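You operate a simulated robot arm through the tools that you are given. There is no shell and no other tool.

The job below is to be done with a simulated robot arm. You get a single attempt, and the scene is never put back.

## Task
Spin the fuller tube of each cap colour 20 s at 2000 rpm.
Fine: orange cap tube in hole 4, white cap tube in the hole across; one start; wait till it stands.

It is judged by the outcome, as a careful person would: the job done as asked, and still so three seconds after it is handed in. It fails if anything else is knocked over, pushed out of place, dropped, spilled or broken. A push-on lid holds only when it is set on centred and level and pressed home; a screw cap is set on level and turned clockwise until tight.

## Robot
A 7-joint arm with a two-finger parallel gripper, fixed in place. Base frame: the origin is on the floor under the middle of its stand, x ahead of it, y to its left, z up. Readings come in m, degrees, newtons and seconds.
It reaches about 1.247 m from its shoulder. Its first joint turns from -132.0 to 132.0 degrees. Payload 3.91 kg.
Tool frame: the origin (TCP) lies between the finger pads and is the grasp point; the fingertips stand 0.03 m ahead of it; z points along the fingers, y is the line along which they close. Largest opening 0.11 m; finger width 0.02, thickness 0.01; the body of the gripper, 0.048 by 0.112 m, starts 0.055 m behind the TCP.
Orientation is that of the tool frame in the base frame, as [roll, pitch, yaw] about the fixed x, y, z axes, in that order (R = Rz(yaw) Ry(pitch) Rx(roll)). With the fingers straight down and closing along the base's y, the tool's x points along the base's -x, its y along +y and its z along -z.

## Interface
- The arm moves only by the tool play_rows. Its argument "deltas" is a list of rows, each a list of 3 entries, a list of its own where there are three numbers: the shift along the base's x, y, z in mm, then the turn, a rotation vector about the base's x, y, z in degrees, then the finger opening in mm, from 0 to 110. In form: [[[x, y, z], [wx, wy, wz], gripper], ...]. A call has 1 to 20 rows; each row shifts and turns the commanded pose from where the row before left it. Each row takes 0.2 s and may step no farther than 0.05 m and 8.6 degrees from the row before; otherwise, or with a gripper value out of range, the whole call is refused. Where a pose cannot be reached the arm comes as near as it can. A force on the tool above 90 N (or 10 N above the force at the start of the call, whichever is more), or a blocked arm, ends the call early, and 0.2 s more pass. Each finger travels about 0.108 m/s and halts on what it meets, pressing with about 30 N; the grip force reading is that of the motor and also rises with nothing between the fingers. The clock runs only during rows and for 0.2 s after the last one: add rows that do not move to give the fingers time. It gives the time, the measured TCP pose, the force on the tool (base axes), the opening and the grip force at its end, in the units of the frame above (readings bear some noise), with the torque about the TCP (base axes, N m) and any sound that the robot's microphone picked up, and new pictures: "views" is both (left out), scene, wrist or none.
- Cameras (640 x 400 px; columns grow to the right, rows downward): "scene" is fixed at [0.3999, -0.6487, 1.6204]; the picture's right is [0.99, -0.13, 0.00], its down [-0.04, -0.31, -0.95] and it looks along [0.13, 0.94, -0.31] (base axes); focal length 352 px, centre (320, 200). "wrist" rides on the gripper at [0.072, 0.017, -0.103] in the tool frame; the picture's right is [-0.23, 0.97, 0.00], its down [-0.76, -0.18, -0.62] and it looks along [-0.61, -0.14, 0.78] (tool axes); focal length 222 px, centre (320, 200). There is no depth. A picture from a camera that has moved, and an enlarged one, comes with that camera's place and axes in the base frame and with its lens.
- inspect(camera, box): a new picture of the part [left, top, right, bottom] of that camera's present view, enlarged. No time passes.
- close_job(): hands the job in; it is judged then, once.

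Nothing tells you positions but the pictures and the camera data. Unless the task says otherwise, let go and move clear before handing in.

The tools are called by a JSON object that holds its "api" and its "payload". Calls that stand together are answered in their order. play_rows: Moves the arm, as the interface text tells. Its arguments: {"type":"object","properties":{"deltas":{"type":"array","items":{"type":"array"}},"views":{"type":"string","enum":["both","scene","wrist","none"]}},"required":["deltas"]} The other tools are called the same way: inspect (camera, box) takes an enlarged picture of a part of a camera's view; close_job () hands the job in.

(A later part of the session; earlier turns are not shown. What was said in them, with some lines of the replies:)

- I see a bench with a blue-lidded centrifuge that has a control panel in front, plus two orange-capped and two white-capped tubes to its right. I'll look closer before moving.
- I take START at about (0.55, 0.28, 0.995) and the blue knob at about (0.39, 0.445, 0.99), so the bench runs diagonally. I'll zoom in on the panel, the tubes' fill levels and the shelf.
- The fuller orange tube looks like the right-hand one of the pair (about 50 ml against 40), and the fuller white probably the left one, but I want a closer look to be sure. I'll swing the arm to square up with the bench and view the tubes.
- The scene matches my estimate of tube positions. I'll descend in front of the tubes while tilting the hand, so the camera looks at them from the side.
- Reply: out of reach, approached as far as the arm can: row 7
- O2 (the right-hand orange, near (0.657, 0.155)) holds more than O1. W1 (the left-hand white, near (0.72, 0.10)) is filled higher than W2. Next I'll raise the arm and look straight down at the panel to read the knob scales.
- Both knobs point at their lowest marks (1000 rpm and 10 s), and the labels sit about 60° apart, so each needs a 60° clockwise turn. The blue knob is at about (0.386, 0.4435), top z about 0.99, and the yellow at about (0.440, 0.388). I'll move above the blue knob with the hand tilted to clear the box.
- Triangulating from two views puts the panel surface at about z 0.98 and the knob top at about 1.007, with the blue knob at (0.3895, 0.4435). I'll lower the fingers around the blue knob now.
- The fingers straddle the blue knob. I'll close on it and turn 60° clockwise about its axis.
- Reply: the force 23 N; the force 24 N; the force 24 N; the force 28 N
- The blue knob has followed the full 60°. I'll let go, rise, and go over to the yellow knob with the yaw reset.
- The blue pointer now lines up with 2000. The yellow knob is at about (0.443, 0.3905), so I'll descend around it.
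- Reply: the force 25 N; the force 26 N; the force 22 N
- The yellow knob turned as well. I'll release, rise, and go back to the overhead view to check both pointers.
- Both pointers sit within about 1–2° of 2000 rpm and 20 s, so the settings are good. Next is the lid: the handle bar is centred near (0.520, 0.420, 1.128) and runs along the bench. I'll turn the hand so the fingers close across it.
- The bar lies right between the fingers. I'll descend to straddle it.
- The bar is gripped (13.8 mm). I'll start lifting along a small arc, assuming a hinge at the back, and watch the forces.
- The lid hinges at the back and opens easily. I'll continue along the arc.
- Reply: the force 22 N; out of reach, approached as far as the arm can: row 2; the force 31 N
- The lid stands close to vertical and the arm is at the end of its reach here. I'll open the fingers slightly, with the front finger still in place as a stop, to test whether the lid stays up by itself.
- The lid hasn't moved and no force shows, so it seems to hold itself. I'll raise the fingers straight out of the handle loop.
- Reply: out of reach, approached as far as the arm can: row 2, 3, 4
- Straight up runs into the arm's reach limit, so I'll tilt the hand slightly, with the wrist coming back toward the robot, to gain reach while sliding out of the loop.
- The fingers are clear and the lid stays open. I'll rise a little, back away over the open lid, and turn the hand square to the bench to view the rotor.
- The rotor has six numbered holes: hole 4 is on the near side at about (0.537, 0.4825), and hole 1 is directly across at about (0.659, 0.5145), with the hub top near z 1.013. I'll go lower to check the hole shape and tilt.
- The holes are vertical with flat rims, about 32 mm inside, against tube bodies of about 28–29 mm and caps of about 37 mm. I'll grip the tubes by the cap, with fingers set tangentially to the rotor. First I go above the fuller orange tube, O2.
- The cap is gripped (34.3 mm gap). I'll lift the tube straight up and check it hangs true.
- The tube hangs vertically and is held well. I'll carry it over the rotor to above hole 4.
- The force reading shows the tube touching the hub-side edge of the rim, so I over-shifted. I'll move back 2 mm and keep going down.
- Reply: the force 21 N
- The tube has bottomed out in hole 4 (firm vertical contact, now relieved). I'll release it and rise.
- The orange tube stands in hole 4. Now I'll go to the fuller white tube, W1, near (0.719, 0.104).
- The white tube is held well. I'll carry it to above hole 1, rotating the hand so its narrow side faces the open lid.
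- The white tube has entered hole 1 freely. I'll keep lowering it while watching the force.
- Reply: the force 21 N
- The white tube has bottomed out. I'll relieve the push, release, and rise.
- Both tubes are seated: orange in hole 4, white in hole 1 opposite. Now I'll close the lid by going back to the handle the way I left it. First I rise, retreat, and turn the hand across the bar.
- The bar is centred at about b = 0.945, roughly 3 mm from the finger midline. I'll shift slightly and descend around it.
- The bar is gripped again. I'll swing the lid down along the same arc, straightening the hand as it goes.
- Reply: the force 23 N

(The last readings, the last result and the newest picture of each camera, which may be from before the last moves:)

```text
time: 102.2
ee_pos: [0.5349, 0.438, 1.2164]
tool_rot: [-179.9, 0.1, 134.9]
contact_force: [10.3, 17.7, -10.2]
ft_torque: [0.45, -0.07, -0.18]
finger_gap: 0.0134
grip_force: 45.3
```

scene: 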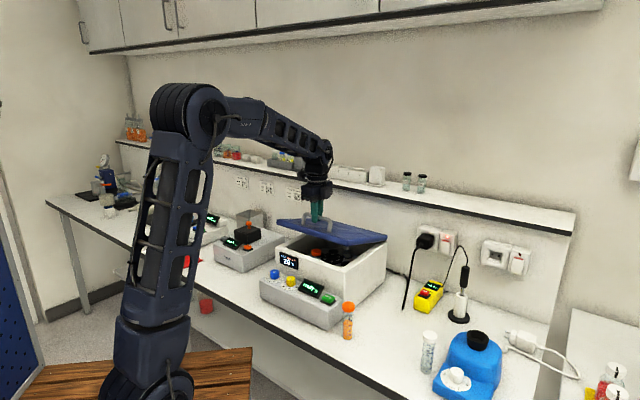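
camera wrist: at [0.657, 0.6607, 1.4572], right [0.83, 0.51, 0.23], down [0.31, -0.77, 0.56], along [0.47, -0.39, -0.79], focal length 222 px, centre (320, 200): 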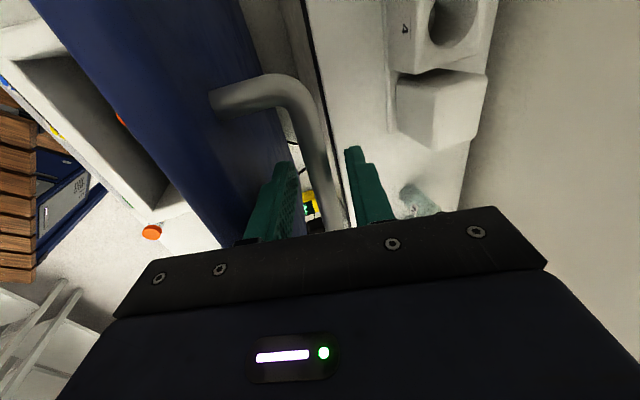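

{"api": "play_rows", "payload": {"deltas": [[[1.4, 1.6, 0], [0, 0, 0], 5], [[-8.1, -8.1, -24.5], [0, 0, 0], 5], [[-6.2, -6.2, -25.5], [0, 0, 0], 5], [[0, 0, 0], [0, 0, 0], 5]], "views": "scene"}}

{"api": "inspect", "payload": {"camera": "scene", "box": [250, 190, 400, 290]}}

```text
time: 103.2
ee_pos: [0.5218, 0.4253, 1.1668]
tool_rot: [-180.0, 0.1, 135.0]
contact_force: [-8.2, -5.7, -0.2]
ft_torque: [-0.17, -0.02, -0.04]
finger_gap: 0.0138
grip_force: 45.1
```

scene: 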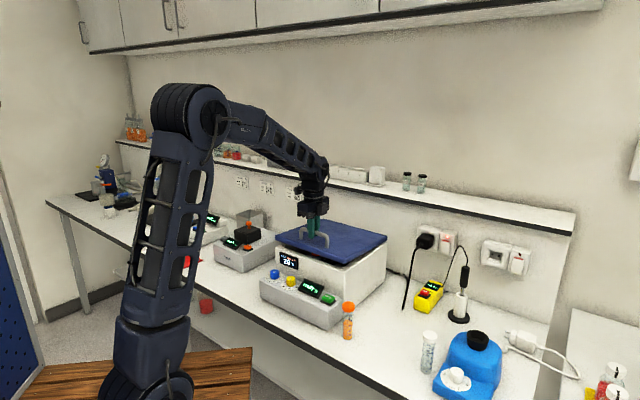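

```text
4.00 times, centred on (325, 240) of scene
camera zoom: at [0.3999, -0.6487, 1.6204], right [0.99, -0.13, 0.0], down [-0.04, -0.31, -0.95], along [0.13, 0.94, -0.31], focal length 1410 px, centre (300, 40)
```

zoom: 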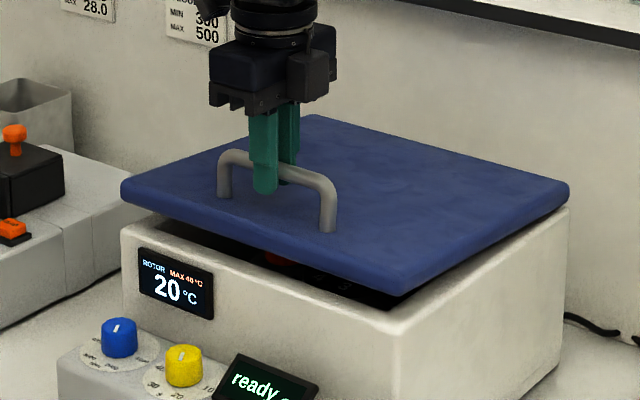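

{"api": "play_rows", "payload": {"deltas": [[[-1.8, -1.8, -9.4], [0, 0, 0], 5], [[-1.5, -1.5, -9], [0, 0, 0], 5], [[-1, -1, -8], [0, 0, 0], 5], [[0, 0, -1.5], [0, 0, 0], 5], [[0, 0, 0], [0, 0, 0], 5]], "views": "scene"}}

{"api": "inspect", "payload": {"camera": "scene", "box": [250, 190, 400, 290]}}

```text
time: 104.4
ee_pos: [0.5195, 0.4212, 1.1411]
tool_rot: [179.9, 0.1, 135.0]
contact_force: [-3.4, -3.8, 32.3]
ft_torque: [-0.04, 0.06, 0.0]
finger_gap: 0.0136
grip_force: 44.9
```

scene: 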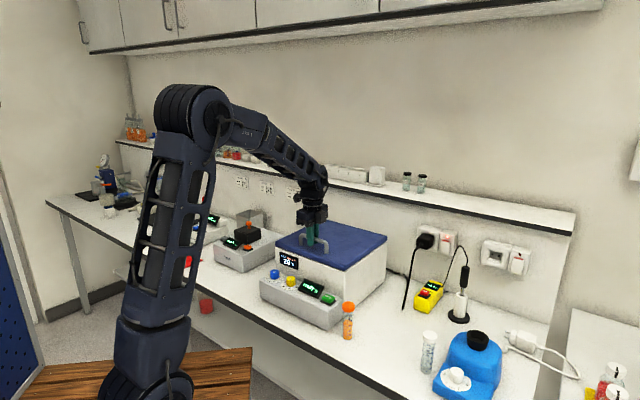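

```text
4.00 times, centred on (325, 240) of scene
camera zoom: at [0.3999, -0.6487, 1.6204], right [0.99, -0.13, 0.0], down [-0.04, -0.31, -0.95], along [0.13, 0.94, -0.31], focal length 1410 px, centre (300, 40)
```

zoom: 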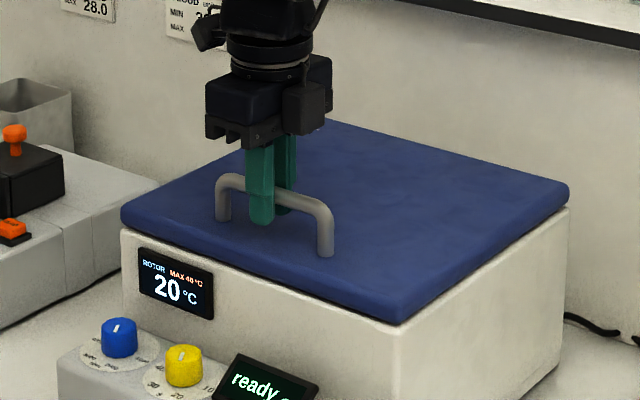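

The lid is closed and pressed home. I'll release the handle, rise, and turn the hand back.

{"api": "play_rows", "payload": {"deltas": [[[0, 0, 1.5], [0, 0, 0], 5], [[0, 0, 0], [0, 0, 0], 40], [[0, 0, 0], [0, 0, 0], 40], [[0, 0, 20], [0, 0, 0], 40], [[0, 0, 40], [0, 0, 0], 40], [[0, 0, 40], [0, 0, 0], 40], [[0, 0, 20], [0, 0, 0], 30], [[0, 0, 0], [0, 0, 7.5], 20], [[0, 0, 0], [0, 0, 7.5], 10], [[0, 0, 0], [0, 0, 7.5], 0], [[0, 0, 0], [0, 0, 7.5], 0], [[0, 0, 0], [0, 0, 7.5], 0], [[0, 0, 0], [0, 0, 7.5], 0], [[0, 0, 0], [0, 0, 7.5], 0], [[0, 0, 0], [0, 0, 7.5], 0], [[0, 0, 0], [0, 0, 7.5], 0], [[0, 0, 0], [0, 0, 7.5], 0], [[0, 0, 0], [0, 0, 7.5], 0], [[0, 0, 0], [0, 0, 7.5], 0]], "views": "both"}}

{"api": "inspect", "payload": {"camera": "scene", "box": [250, 190, 400, 310]}}

```text
time: 108.4
ee_pos: [0.5186, 0.4224, 1.2608]
tool_rot: [-180.0, 0.1, -134.9]
contact_force: [-0.4, 0.4, 0.6]
ft_torque: [0.0, 0.03, 0.02]
finger_gap: 0.0001
grip_force: 29.3
camera wrist: at [0.4558, 0.381, 1.3633], right [-0.53, 0.85, 0.0], down [0.66, 0.41, 0.62], along [0.53, 0.33, -0.78], focal length 222 px, centre (320, 200)
```

scene: 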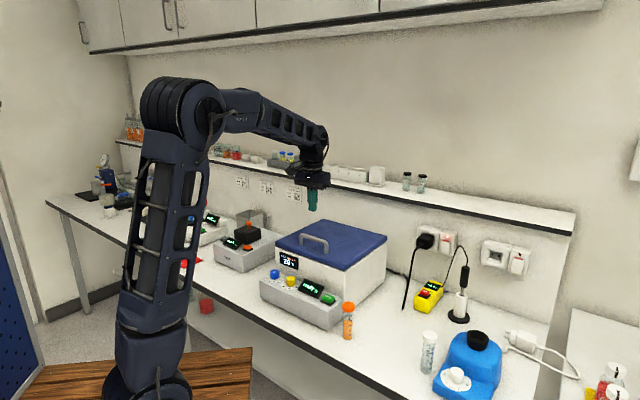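
wrist: 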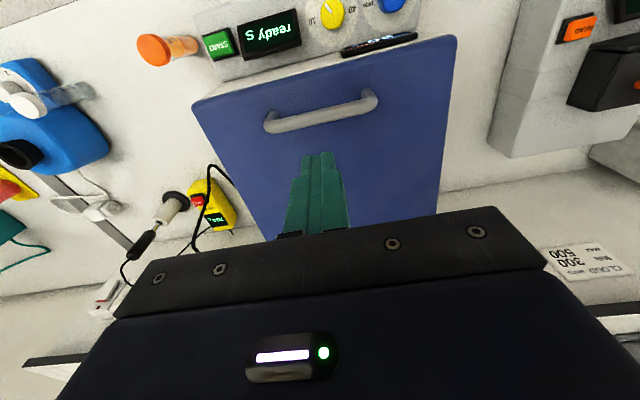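

```text
3.33 times, centred on (325, 250) of scene
camera zoom: at [0.3999, -0.6487, 1.6204], right [0.99, -0.13, 0.0], down [-0.04, -0.31, -0.95], along [0.13, 0.94, -0.31], focal length 1175 px, centre (303, 33)
```

zoom: 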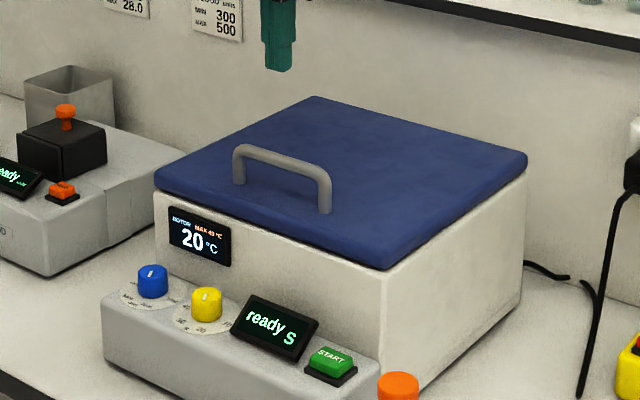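

{"api": "play_rows", "payload": {"deltas": [[[8.6, -36.6, 0], [0, 0, 0], 0], [[8.6, -36.6, 0], [0, 0, 0], 0], [[8.6, -36.6, 0], [0, 0, 0], 0], [[8.6, -36.6, 0], [0, 0, 0], 0], [[0, 0, -40], [0, 0, 0], 0], [[0, 0, -40], [0, 0, 0], 0], [[0, 0, -40], [0, 0, 0], 0], [[0, 0, 0], [0, 0, 0], 0]], "views": "both"}}

{"api": "inspect", "payload": {"camera": "wrist", "box": [220, 40, 440, 200]}}

{"api": "inspect", "payload": {"camera": "scene", "box": [280, 230, 380, 330]}}

```text
time: 110.2
ee_pos: [0.5524, 0.2753, 1.14]
tool_rot: [-179.9, 0.0, -135.0]
contact_force: [0.6, 0.0, 0.5]
ft_torque: [-0.02, 0.0, -0.02]
finger_gap: 0.0
grip_force: 30.4
camera wrist: at [0.4899, 0.2349, 1.2436], right [-0.53, 0.85, 0.0], down [0.66, 0.41, 0.62], along [0.53, 0.33, -0.78], focal length 222 px, centre (320, 200)
```

scene: 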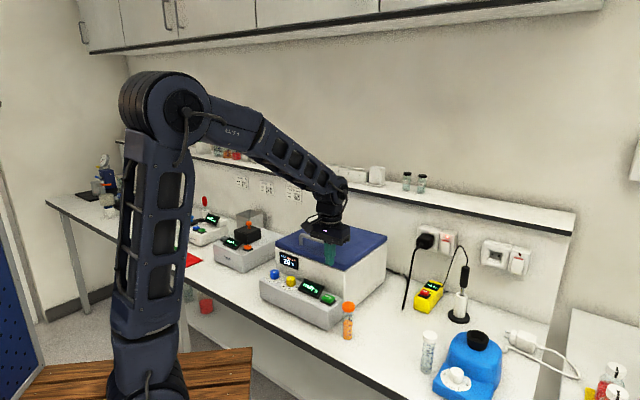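
wrist: 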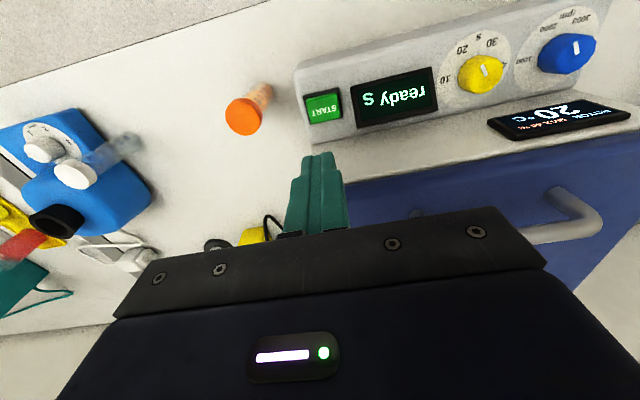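

```text
2.50 times, centred on (330, 120) of wrist
camera zoom: at [0.4899, 0.2349, 1.2436], right [-0.53, 0.85, 0.0], down [0.66, 0.41, 0.62], along [0.53, 0.33, -0.78], focal length 555 px, centre (295, 400)
```

zoom: 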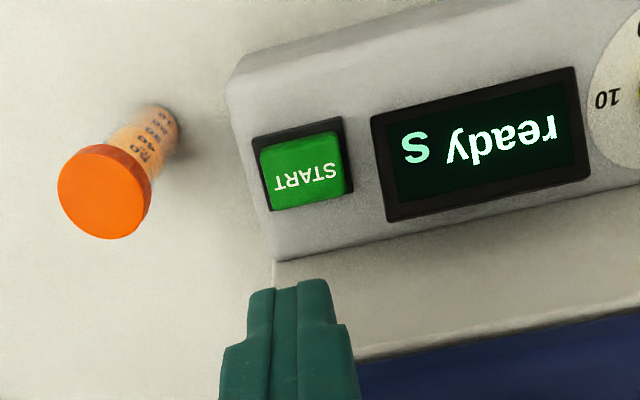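

```text
4.00 times, centred on (330, 280) of scene
camera zoom: at [0.3999, -0.6487, 1.6204], right [0.99, -0.13, 0.0], down [-0.04, -0.31, -0.95], along [0.13, 0.94, -0.31], focal length 1410 px, centre (280, -120)
```

zoom: 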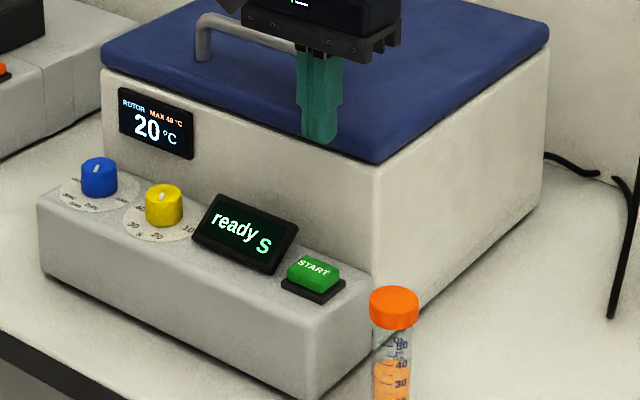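

START's top is near (0.5495, 0.279, 0.996). I'll centre above it and come down close.

{"api": "play_rows", "payload": {"deltas": [[[-2.9, 3.7, -20], [0, 0, 0], 0], [[0, 0, -30], [0, 0, 0], 0], [[0, 0, -35], [0, 0, 0], 0], [[0, 0, -10], [0, 0, 0], 0], [[0, 0, 0], [0, 0, 0], 0]], "views": "both"}}

{"api": "inspect", "payload": {"camera": "wrist", "box": [250, 80, 420, 210]}}

{"api": "inspect", "payload": {"camera": "scene", "box": [300, 260, 370, 320]}}

```text
time: 111.4
ee_pos: [0.5495, 0.279, 1.0451]
tool_rot: [-179.9, 0.2, -135.0]
contact_force: [-0.3, 0.4, 0.3]
ft_torque: [0.0, -0.02, -0.01]
finger_gap: 0.0003
grip_force: 30.0
camera wrist: at [0.4871, 0.2385, 1.1481], right [-0.53, 0.85, 0.0], down [0.66, 0.41, 0.62], along [0.53, 0.33, -0.78], focal length 222 px, centre (320, 200)
```

scene: 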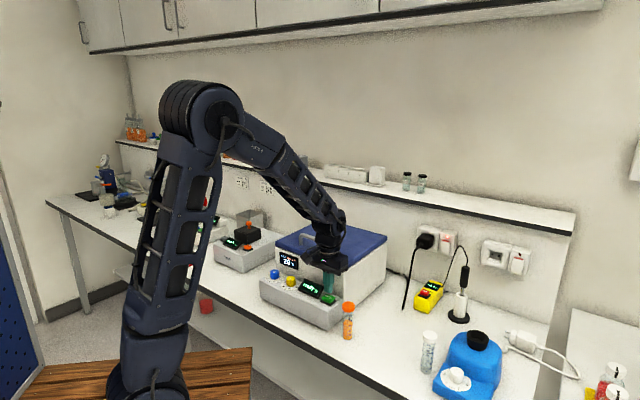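
wrist: 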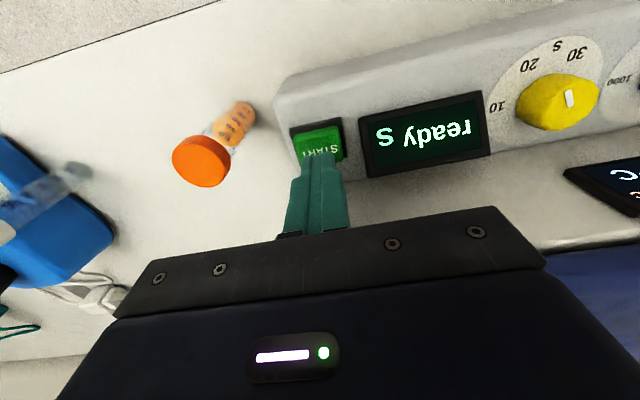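

```text
3.08 times, centred on (335, 145) of wrist
camera zoom: at [0.4871, 0.2385, 1.1481], right [-0.53, 0.85, 0.0], down [0.66, 0.41, 0.62], along [0.53, 0.33, -0.78], focal length 684 px, centre (274, 369)
```

zoom: 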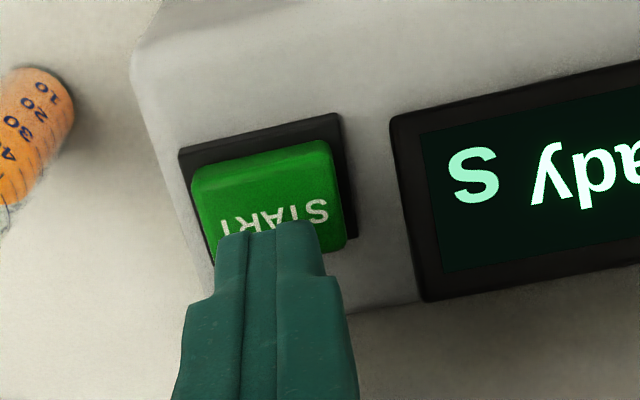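

```text
6.67 times, centred on (335, 290) of scene
camera zoom: at [0.3999, -0.6487, 1.6204], right [0.99, -0.13, 0.0], down [-0.04, -0.31, -0.95], along [0.13, 0.94, -0.31], focal length 2350 px, centre (220, -400)
```

zoom: 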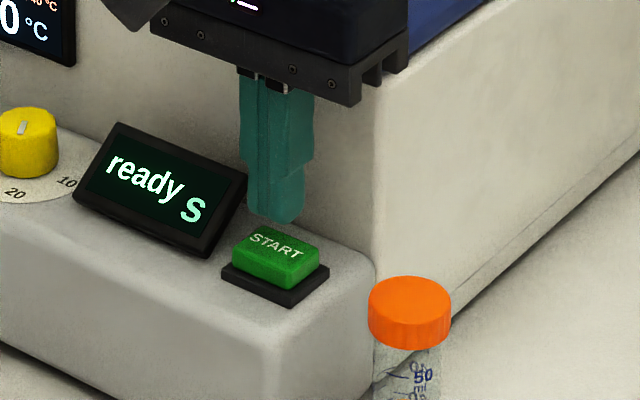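

{"api": "play_rows", "payload": {"deltas": [[[-2, -2.3, -8], [0, 0, 0], 0], [[0, 0, -5], [0, 0, 0], 0], [[0, 0, -4], [0, 0, 0], 0], [[0, 0, 0], [0, 0, 0], 0]], "views": "both"}}

{"api": "inspect", "payload": {"camera": "scene", "box": [300, 260, 370, 320]}}

```text
time: 112.4
ee_pos: [0.5496, 0.2774, 1.0285]
tool_rot: [-179.8, 0.1, -135.0]
contact_force: [0.0, -0.8, 0.8]
ft_torque: [-0.02, -0.01, 0.02]
finger_gap: 0.0
grip_force: 29.7
camera wrist: at [0.4851, 0.2363, 1.1312], right [-0.53, 0.85, 0.0], down [0.66, 0.41, 0.62], along [0.53, 0.33, -0.78], focal length 222 px, centre (320, 200)
```

scene: 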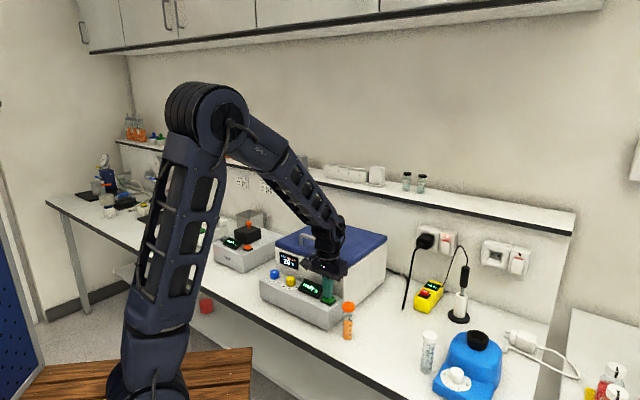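
wrist: 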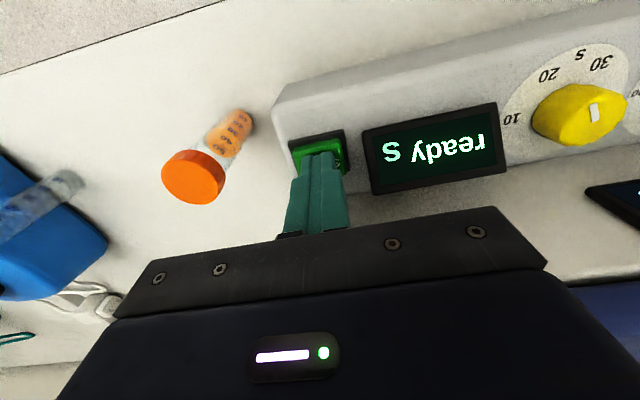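

```text
6.67 times, centred on (335, 290) of scene
camera zoom: at [0.3999, -0.6487, 1.6204], right [0.99, -0.13, 0.0], down [-0.04, -0.31, -0.95], along [0.13, 0.94, -0.31], focal length 2350 px, centre (220, -400)
```

zoom: 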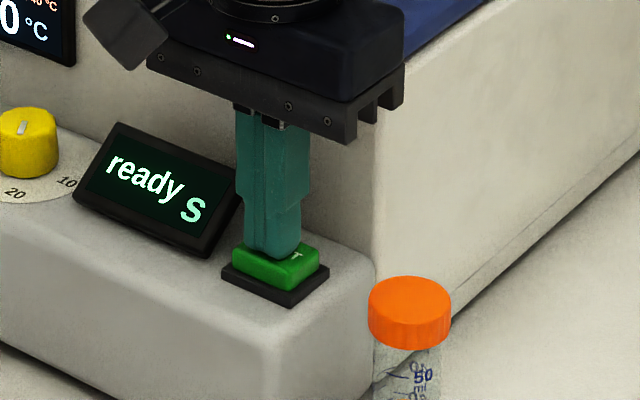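

{"api": "play_rows", "payload": {"deltas": [[[0, 0, -2], [0, 0, 0], 0], [[0, 0, -2], [0, 0, 0], 0], [[0, 0, -1.5], [0, 0, 0], 0]], "views": "none"}}

{"api": "inspect", "payload": {"camera": "scene", "box": [300, 260, 370, 320]}}

```text
time: 113.2
ee_pos: [0.5473, 0.2771, 1.0231]
tool_rot: [-179.9, 0.1, -135.0]
contact_force: [2.1, 2.2, 7.0]
ft_torque: [0.06, -0.04, 0.01]
finger_gap: 0.0
grip_force: 29.6
heard: click
```

```text
6.67 times, centred on (335, 290) of scene
camera zoom: at [0.3999, -0.6487, 1.6204], right [0.99, -0.13, 0.0], down [-0.04, -0.31, -0.95], along [0.13, 0.94, -0.31], focal length 2350 px, centre (220, -400)
```

zoom: 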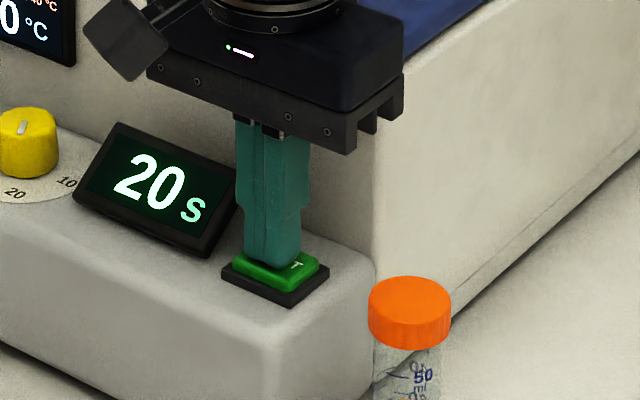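

There was a click and the display shows "20 s", so the run has started. I'll lift straight off and wait clear.

{"api": "play_rows", "payload": {"deltas": [[[0, 0, 10], [0, 0, 0], 0], [[0, 0, 30], [0, 0, 0], 0], [[0, 0, 40], [0, 0, 0], 0], [[0, 0, 40], [0, 0, 0], 0], [[-10, -20, 30], [0, 0, 0], 0], [[-10, -20, 30], [0, 0, 0], 0], [[-10, -20, 20], [0, 0, 0], 10], [[-10, -20, 0], [0, 0, 0], 20], [[0, 0, 0], [0, 0, 0], 20]], "views": "both"}}

{"api": "inspect", "payload": {"camera": "scene", "box": [250, 190, 400, 310]}}

```text
time: 115.2
ee_pos: [0.5077, 0.1976, 1.224]
tool_rot: [-179.9, 0.1, -135.1]
contact_force: [-0.2, -0.2, -0.8]
ft_torque: [-0.01, 0.0, 0.0]
finger_gap: 0.0199
grip_force: 0.1
camera wrist: at [0.4454, 0.1563, 1.3263], right [-0.53, 0.85, 0.0], down [0.66, 0.41, 0.62], along [0.53, 0.33, -0.78], focal length 222 px, centre (320, 200)
```

scene: 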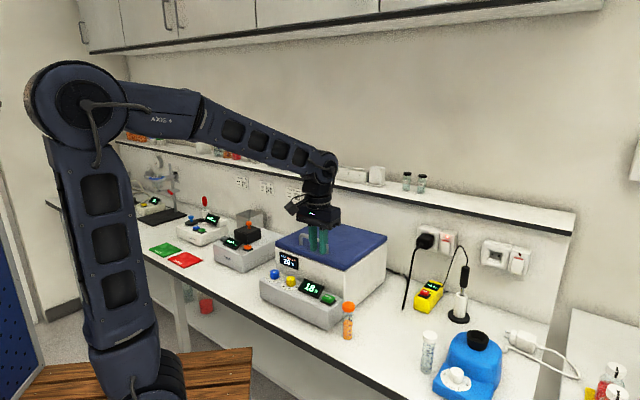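
wrist: 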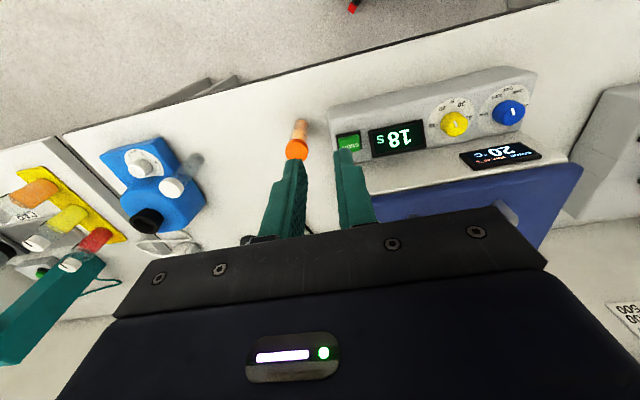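

```text
3.33 times, centred on (325, 250) of scene
camera zoom: at [0.3999, -0.6487, 1.6204], right [0.99, -0.13, 0.0], down [-0.04, -0.31, -0.95], along [0.13, 0.94, -0.31], focal length 1175 px, centre (303, 33)
```

zoom: 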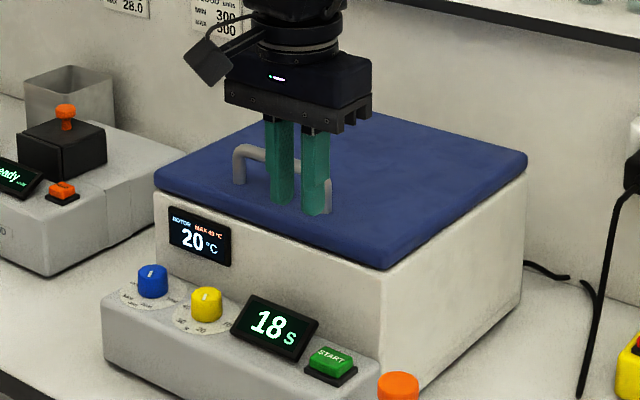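

The countdown is running (18 s) and the arm is clear. I'll hold still and wait.

{"api": "play_rows", "payload": {"deltas": [[[0, 0, 0], [0, 0, 0], 20], [[0, 0, 0], [0, 0, 0], 20], [[0, 0, 0], [0, 0, 0], 20], [[0, 0, 0], [0, 0, 0], 20], [[0, 0, 0], [0, 0, 0], 20], [[0, 0, 0], [0, 0, 0], 20], [[0, 0, 0], [0, 0, 0], 20], [[0, 0, 0], [0, 0, 0], 20], [[0, 0, 0], [0, 0, 0], 20], [[0, 0, 0], [0, 0, 0], 20], [[0, 0, 0], [0, 0, 0], 20], [[0, 0, 0], [0, 0, 0], 20], [[0, 0, 0], [0, 0, 0], 20], [[0, 0, 0], [0, 0, 0], 20], [[0, 0, 0], [0, 0, 0], 20], [[0, 0, 0], [0, 0, 0], 20], [[0, 0, 0], [0, 0, 0], 20], [[0, 0, 0], [0, 0, 0], 20], [[0, 0, 0], [0, 0, 0], 20], [[0, 0, 0], [0, 0, 0], 20]], "views": "none"}}

{"api": "inspect", "payload": {"camera": "scene", "box": [250, 190, 400, 310]}}

```text
time: 119.4
ee_pos: [0.5081, 0.1975, 1.2241]
tool_rot: [-179.9, 0.1, -135.0]
contact_force: [0.2, 1.1, 1.5]
ft_torque: [0.01, 0.03, -0.01]
finger_gap: 0.02
grip_force: 0.0
```

```text
3.33 times, centred on (325, 250) of scene
camera zoom: at [0.3999, -0.6487, 1.6204], right [0.99, -0.13, 0.0], down [-0.04, -0.31, -0.95], along [0.13, 0.94, -0.31], focal length 1175 px, centre (303, 33)
```

zoom: 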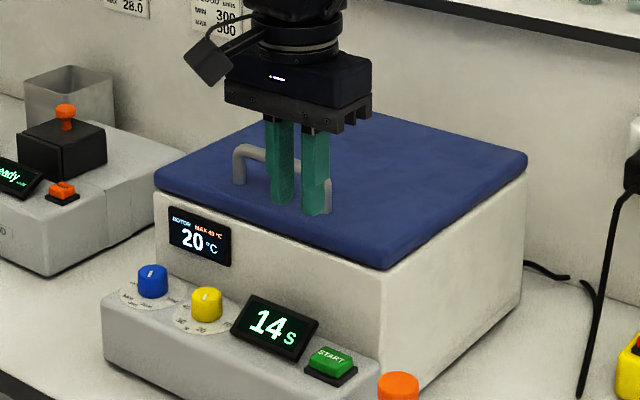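

The display reads 14 s and everything is steady. I'll keep waiting.

{"api": "play_rows", "payload": {"deltas": [[[0, 0, 0], [0, 0, 0], 20], [[0, 0, 0], [0, 0, 0], 20], [[0, 0, 0], [0, 0, 0], 20], [[0, 0, 0], [0, 0, 0], 20], [[0, 0, 0], [0, 0, 0], 20], [[0, 0, 0], [0, 0, 0], 20], [[0, 0, 0], [0, 0, 0], 20], [[0, 0, 0], [0, 0, 0], 20], [[0, 0, 0], [0, 0, 0], 20], [[0, 0, 0], [0, 0, 0], 20], [[0, 0, 0], [0, 0, 0], 20], [[0, 0, 0], [0, 0, 0], 20], [[0, 0, 0], [0, 0, 0], 20], [[0, 0, 0], [0, 0, 0], 20], [[0, 0, 0], [0, 0, 0], 20], [[0, 0, 0], [0, 0, 0], 20], [[0, 0, 0], [0, 0, 0], 20], [[0, 0, 0], [0, 0, 0], 20], [[0, 0, 0], [0, 0, 0], 20], [[0, 0, 0], [0, 0, 0], 20]], "views": "none"}}

{"api": "play_rows", "payload": {"deltas": [[[0, 0, 0], [0, 0, 0], 20], [[0, 0, 0], [0, 0, 0], 20], [[0, 0, 0], [0, 0, 0], 20], [[0, 0, 0], [0, 0, 0], 20], [[0, 0, 0], [0, 0, 0], 20], [[0, 0, 0], [0, 0, 0], 20], [[0, 0, 0], [0, 0, 0], 20], [[0, 0, 0], [0, 0, 0], 20], [[0, 0, 0], [0, 0, 0], 20], [[0, 0, 0], [0, 0, 0], 20], [[0, 0, 0], [0, 0, 0], 20], [[0, 0, 0], [0, 0, 0], 20], [[0, 0, 0], [0, 0, 0], 20], [[0, 0, 0], [0, 0, 0], 20], [[0, 0, 0], [0, 0, 0], 20], [[0, 0, 0], [0, 0, 0], 20], [[0, 0, 0], [0, 0, 0], 20], [[0, 0, 0], [0, 0, 0], 20], [[0, 0, 0], [0, 0, 0], 20], [[0, 0, 0], [0, 0, 0], 20]], "views": "none"}}

{"api": "inspect", "payload": {"camera": "scene", "box": [250, 190, 400, 310]}}

```text
time: 123.6
ee_pos: [0.5082, 0.1976, 1.2223]
tool_rot: [-179.9, 0.2, -135.0]
contact_force: [0.3, -1.3, -0.5]
ft_torque: [-0.01, 0.0, 0.0]
finger_gap: 0.0199
grip_force: 0.0
```

```text
time: 127.8
ee_pos: [0.509, 0.1963, 1.2246]
tool_rot: [-179.9, 0.0, -135.0]
contact_force: [-0.3, 0.2, -0.1]
ft_torque: [0.0, -0.03, 0.01]
finger_gap: 0.02
grip_force: 0.1
```

```text
3.33 times, centred on (325, 250) of scene
camera zoom: at [0.3999, -0.6487, 1.6204], right [0.99, -0.13, 0.0], down [-0.04, -0.31, -0.95], along [0.13, 0.94, -0.31], focal length 1175 px, centre (303, 33)
```

zoom: 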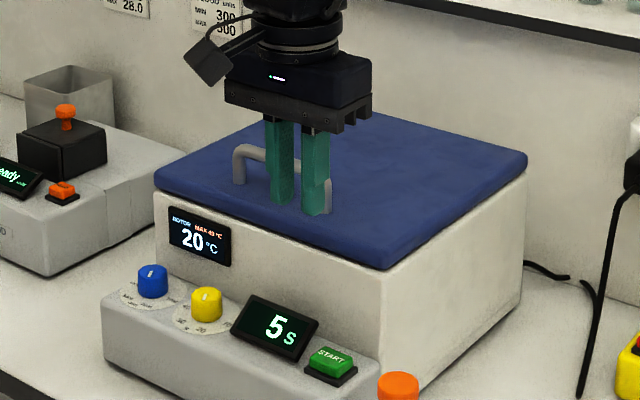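

The display reads 5 s remaining. I'll keep waiting through the end of the run and the spin-down.

{"api": "play_rows", "payload": {"deltas": [[[0, 0, 0], [0, 0, 0], 20], [[0, 0, 0], [0, 0, 0], 20], [[0, 0, 0], [0, 0, 0], 20], [[0, 0, 0], [0, 0, 0], 20], [[0, 0, 0], [0, 0, 0], 20], [[0, 0, 0], [0, 0, 0], 20], [[0, 0, 0], [0, 0, 0], 20], [[0, 0, 0], [0, 0, 0], 20], [[0, 0, 0], [0, 0, 0], 20], [[0, 0, 0], [0, 0, 0], 20], [[0, 0, 0], [0, 0, 0], 20], [[0, 0, 0], [0, 0, 0], 20], [[0, 0, 0], [0, 0, 0], 20], [[0, 0, 0], [0, 0, 0], 20], [[0, 0, 0], [0, 0, 0], 20], [[0, 0, 0], [0, 0, 0], 20], [[0, 0, 0], [0, 0, 0], 20], [[0, 0, 0], [0, 0, 0], 20], [[0, 0, 0], [0, 0, 0], 20], [[0, 0, 0], [0, 0, 0], 20]], "views": "none"}}

{"api": "play_rows", "payload": {"deltas": [[[0, 0, 0], [0, 0, 0], 20], [[0, 0, 0], [0, 0, 0], 20], [[0, 0, 0], [0, 0, 0], 20], [[0, 0, 0], [0, 0, 0], 20], [[0, 0, 0], [0, 0, 0], 20], [[0, 0, 0], [0, 0, 0], 20], [[0, 0, 0], [0, 0, 0], 20], [[0, 0, 0], [0, 0, 0], 20], [[0, 0, 0], [0, 0, 0], 20], [[0, 0, 0], [0, 0, 0], 20]], "views": "none"}}

{"api": "inspect", "payload": {"camera": "scene", "box": [250, 190, 400, 310]}}

```text
time: 132.0
ee_pos: [0.5062, 0.1967, 1.2233]
tool_rot: [-179.9, 0.2, -135.0]
contact_force: [0.0, -0.7, 0.0]
ft_torque: [0.01, 0.03, 0.0]
finger_gap: 0.0198
grip_force: 0.0
```

```text
time: 134.2
ee_pos: [0.5077, 0.197, 1.2239]
tool_rot: [-179.8, 0.0, -135.1]
contact_force: [0.3, 0.7, -0.5]
ft_torque: [0.02, 0.03, 0.01]
finger_gap: 0.0198
grip_force: 0.0
```

```text
3.33 times, centred on (325, 250) of scene
camera zoom: at [0.3999, -0.6487, 1.6204], right [0.99, -0.13, 0.0], down [-0.04, -0.31, -0.95], along [0.13, 0.94, -0.31], focal length 1175 px, centre (303, 33)
```

zoom: 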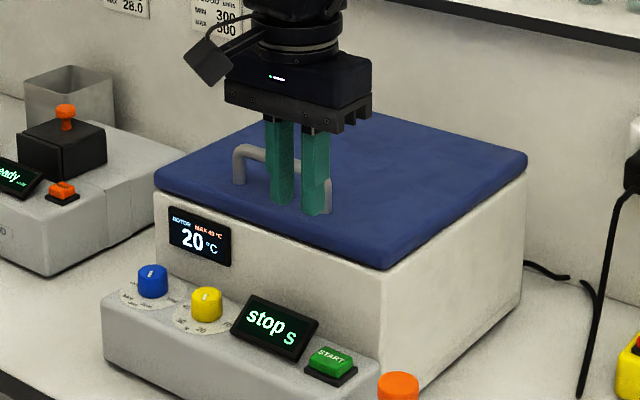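

The display now shows "stop", which may mean it's still braking. I'll wait until it changes.

{"api": "play_rows", "payload": {"deltas": [[[0, 0, 0], [0, 0, 0], 20], [[0, 0, 0], [0, 0, 0], 20], [[0, 0, 0], [0, 0, 0], 20], [[0, 0, 0], [0, 0, 0], 20], [[0, 0, 0], [0, 0, 0], 20], [[0, 0, 0], [0, 0, 0], 20], [[0, 0, 0], [0, 0, 0], 20], [[0, 0, 0], [0, 0, 0], 20], [[0, 0, 0], [0, 0, 0], 20], [[0, 0, 0], [0, 0, 0], 20], [[0, 0, 0], [0, 0, 0], 20], [[0, 0, 0], [0, 0, 0], 20], [[0, 0, 0], [0, 0, 0], 20], [[0, 0, 0], [0, 0, 0], 20], [[0, 0, 0], [0, 0, 0], 20], [[0, 0, 0], [0, 0, 0], 20], [[0, 0, 0], [0, 0, 0], 20], [[0, 0, 0], [0, 0, 0], 20], [[0, 0, 0], [0, 0, 0], 20], [[0, 0, 0], [0, 0, 0], 20]], "views": "none"}}

{"api": "inspect", "payload": {"camera": "scene", "box": [250, 190, 400, 310]}}

```text
time: 138.4
ee_pos: [0.5086, 0.1969, 1.224]
tool_rot: [-179.9, 0.1, -135.1]
contact_force: [0.1, 1.0, -0.7]
ft_torque: [0.03, 0.02, 0.0]
finger_gap: 0.0201
grip_force: 0.0
```

```text
3.33 times, centred on (325, 250) of scene
camera zoom: at [0.3999, -0.6487, 1.6204], right [0.99, -0.13, 0.0], down [-0.04, -0.31, -0.95], along [0.13, 0.94, -0.31], focal length 1175 px, centre (303, 33)
```

zoom: 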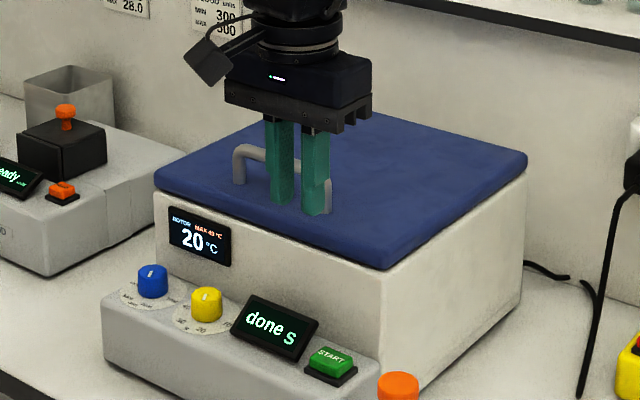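

The display shows "done": the run is over and the rotor stands. I'll back off a little and take a final look at the whole scene.

{"api": "play_rows", "payload": {"deltas": [[[-20, -20, 20], [0, 0, 0], 20], [[-20, -20, 20], [0, 0, 0], 20], [[0, 0, 0], [0, 0, 0], 20], [[0, 0, 0], [0, 0, 0], 20]], "views": "both"}}

{"api": "inspect", "payload": {"camera": "scene", "box": [240, 200, 480, 400]}}

```text
time: 139.4
ee_pos: [0.4678, 0.1565, 1.2635]
tool_rot: [-179.9, 0.1, -135.0]
contact_force: [-1.1, -0.3, 0.9]
ft_torque: [0.0, -0.01, 0.02]
finger_gap: 0.0202
grip_force: 0.1
camera wrist: at [0.4053, 0.1163, 1.3654], right [-0.53, 0.85, 0.0], down [0.66, 0.41, 0.62], along [0.53, 0.33, -0.78], focal length 222 px, centre (320, 200)
```

scene: 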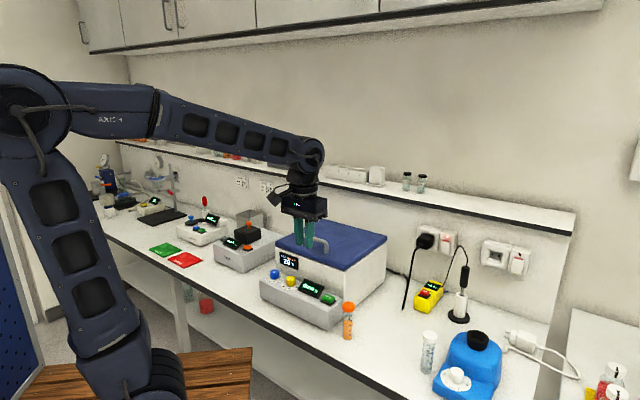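
wrist: 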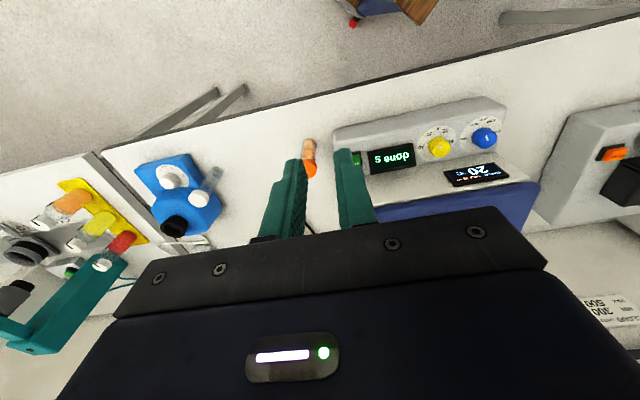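

```text
2.00 times, centred on (360, 300) of scene
camera zoom: at [0.3999, -0.6487, 1.6204], right [0.99, -0.13, 0.0], down [-0.04, -0.31, -0.95], along [0.13, 0.94, -0.31], focal length 705 px, centre (240, 0)
```

zoom: 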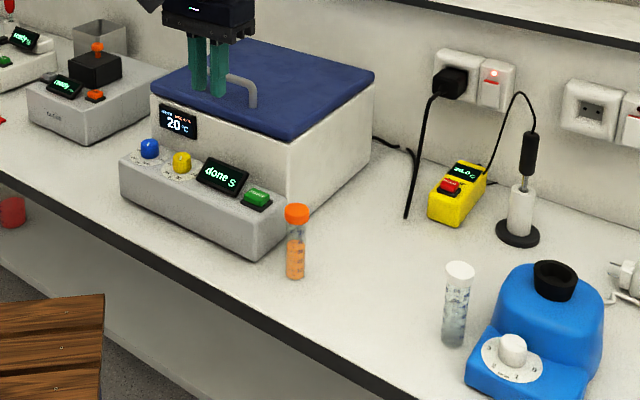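

The centrifuge reads "done" with its lid closed, the two other tubes still stand in their places, nothing else has moved, and the arm is clear. I'm handing the job in.

{"api": "close_job", "payload": {}}

```text
The job is handed in.
```

The spin is done. The fuller orange tube sat in hole 4 and the fuller white tube across from it in hole 1. I set the knobs to 2000 rpm and 20 s and pressed START once, then waited until the display read "done".

- **Settings:** both knob pointers were within about 1–2° of their marks when I checked them from above. The display started its countdown at 20 s; it doesn't show rpm.
- **Which tubes:** I judged fill by eye. In each colour the fuller tube was clearly higher: orange about 50 ml against 40, white roughly 45–50 against 35–40.
- **How it's left:** both spun tubes are still in the rotor with the lid closed. The other orange and white tubes are where they stood, nothing else on the bench looks moved, and the arm is clear.
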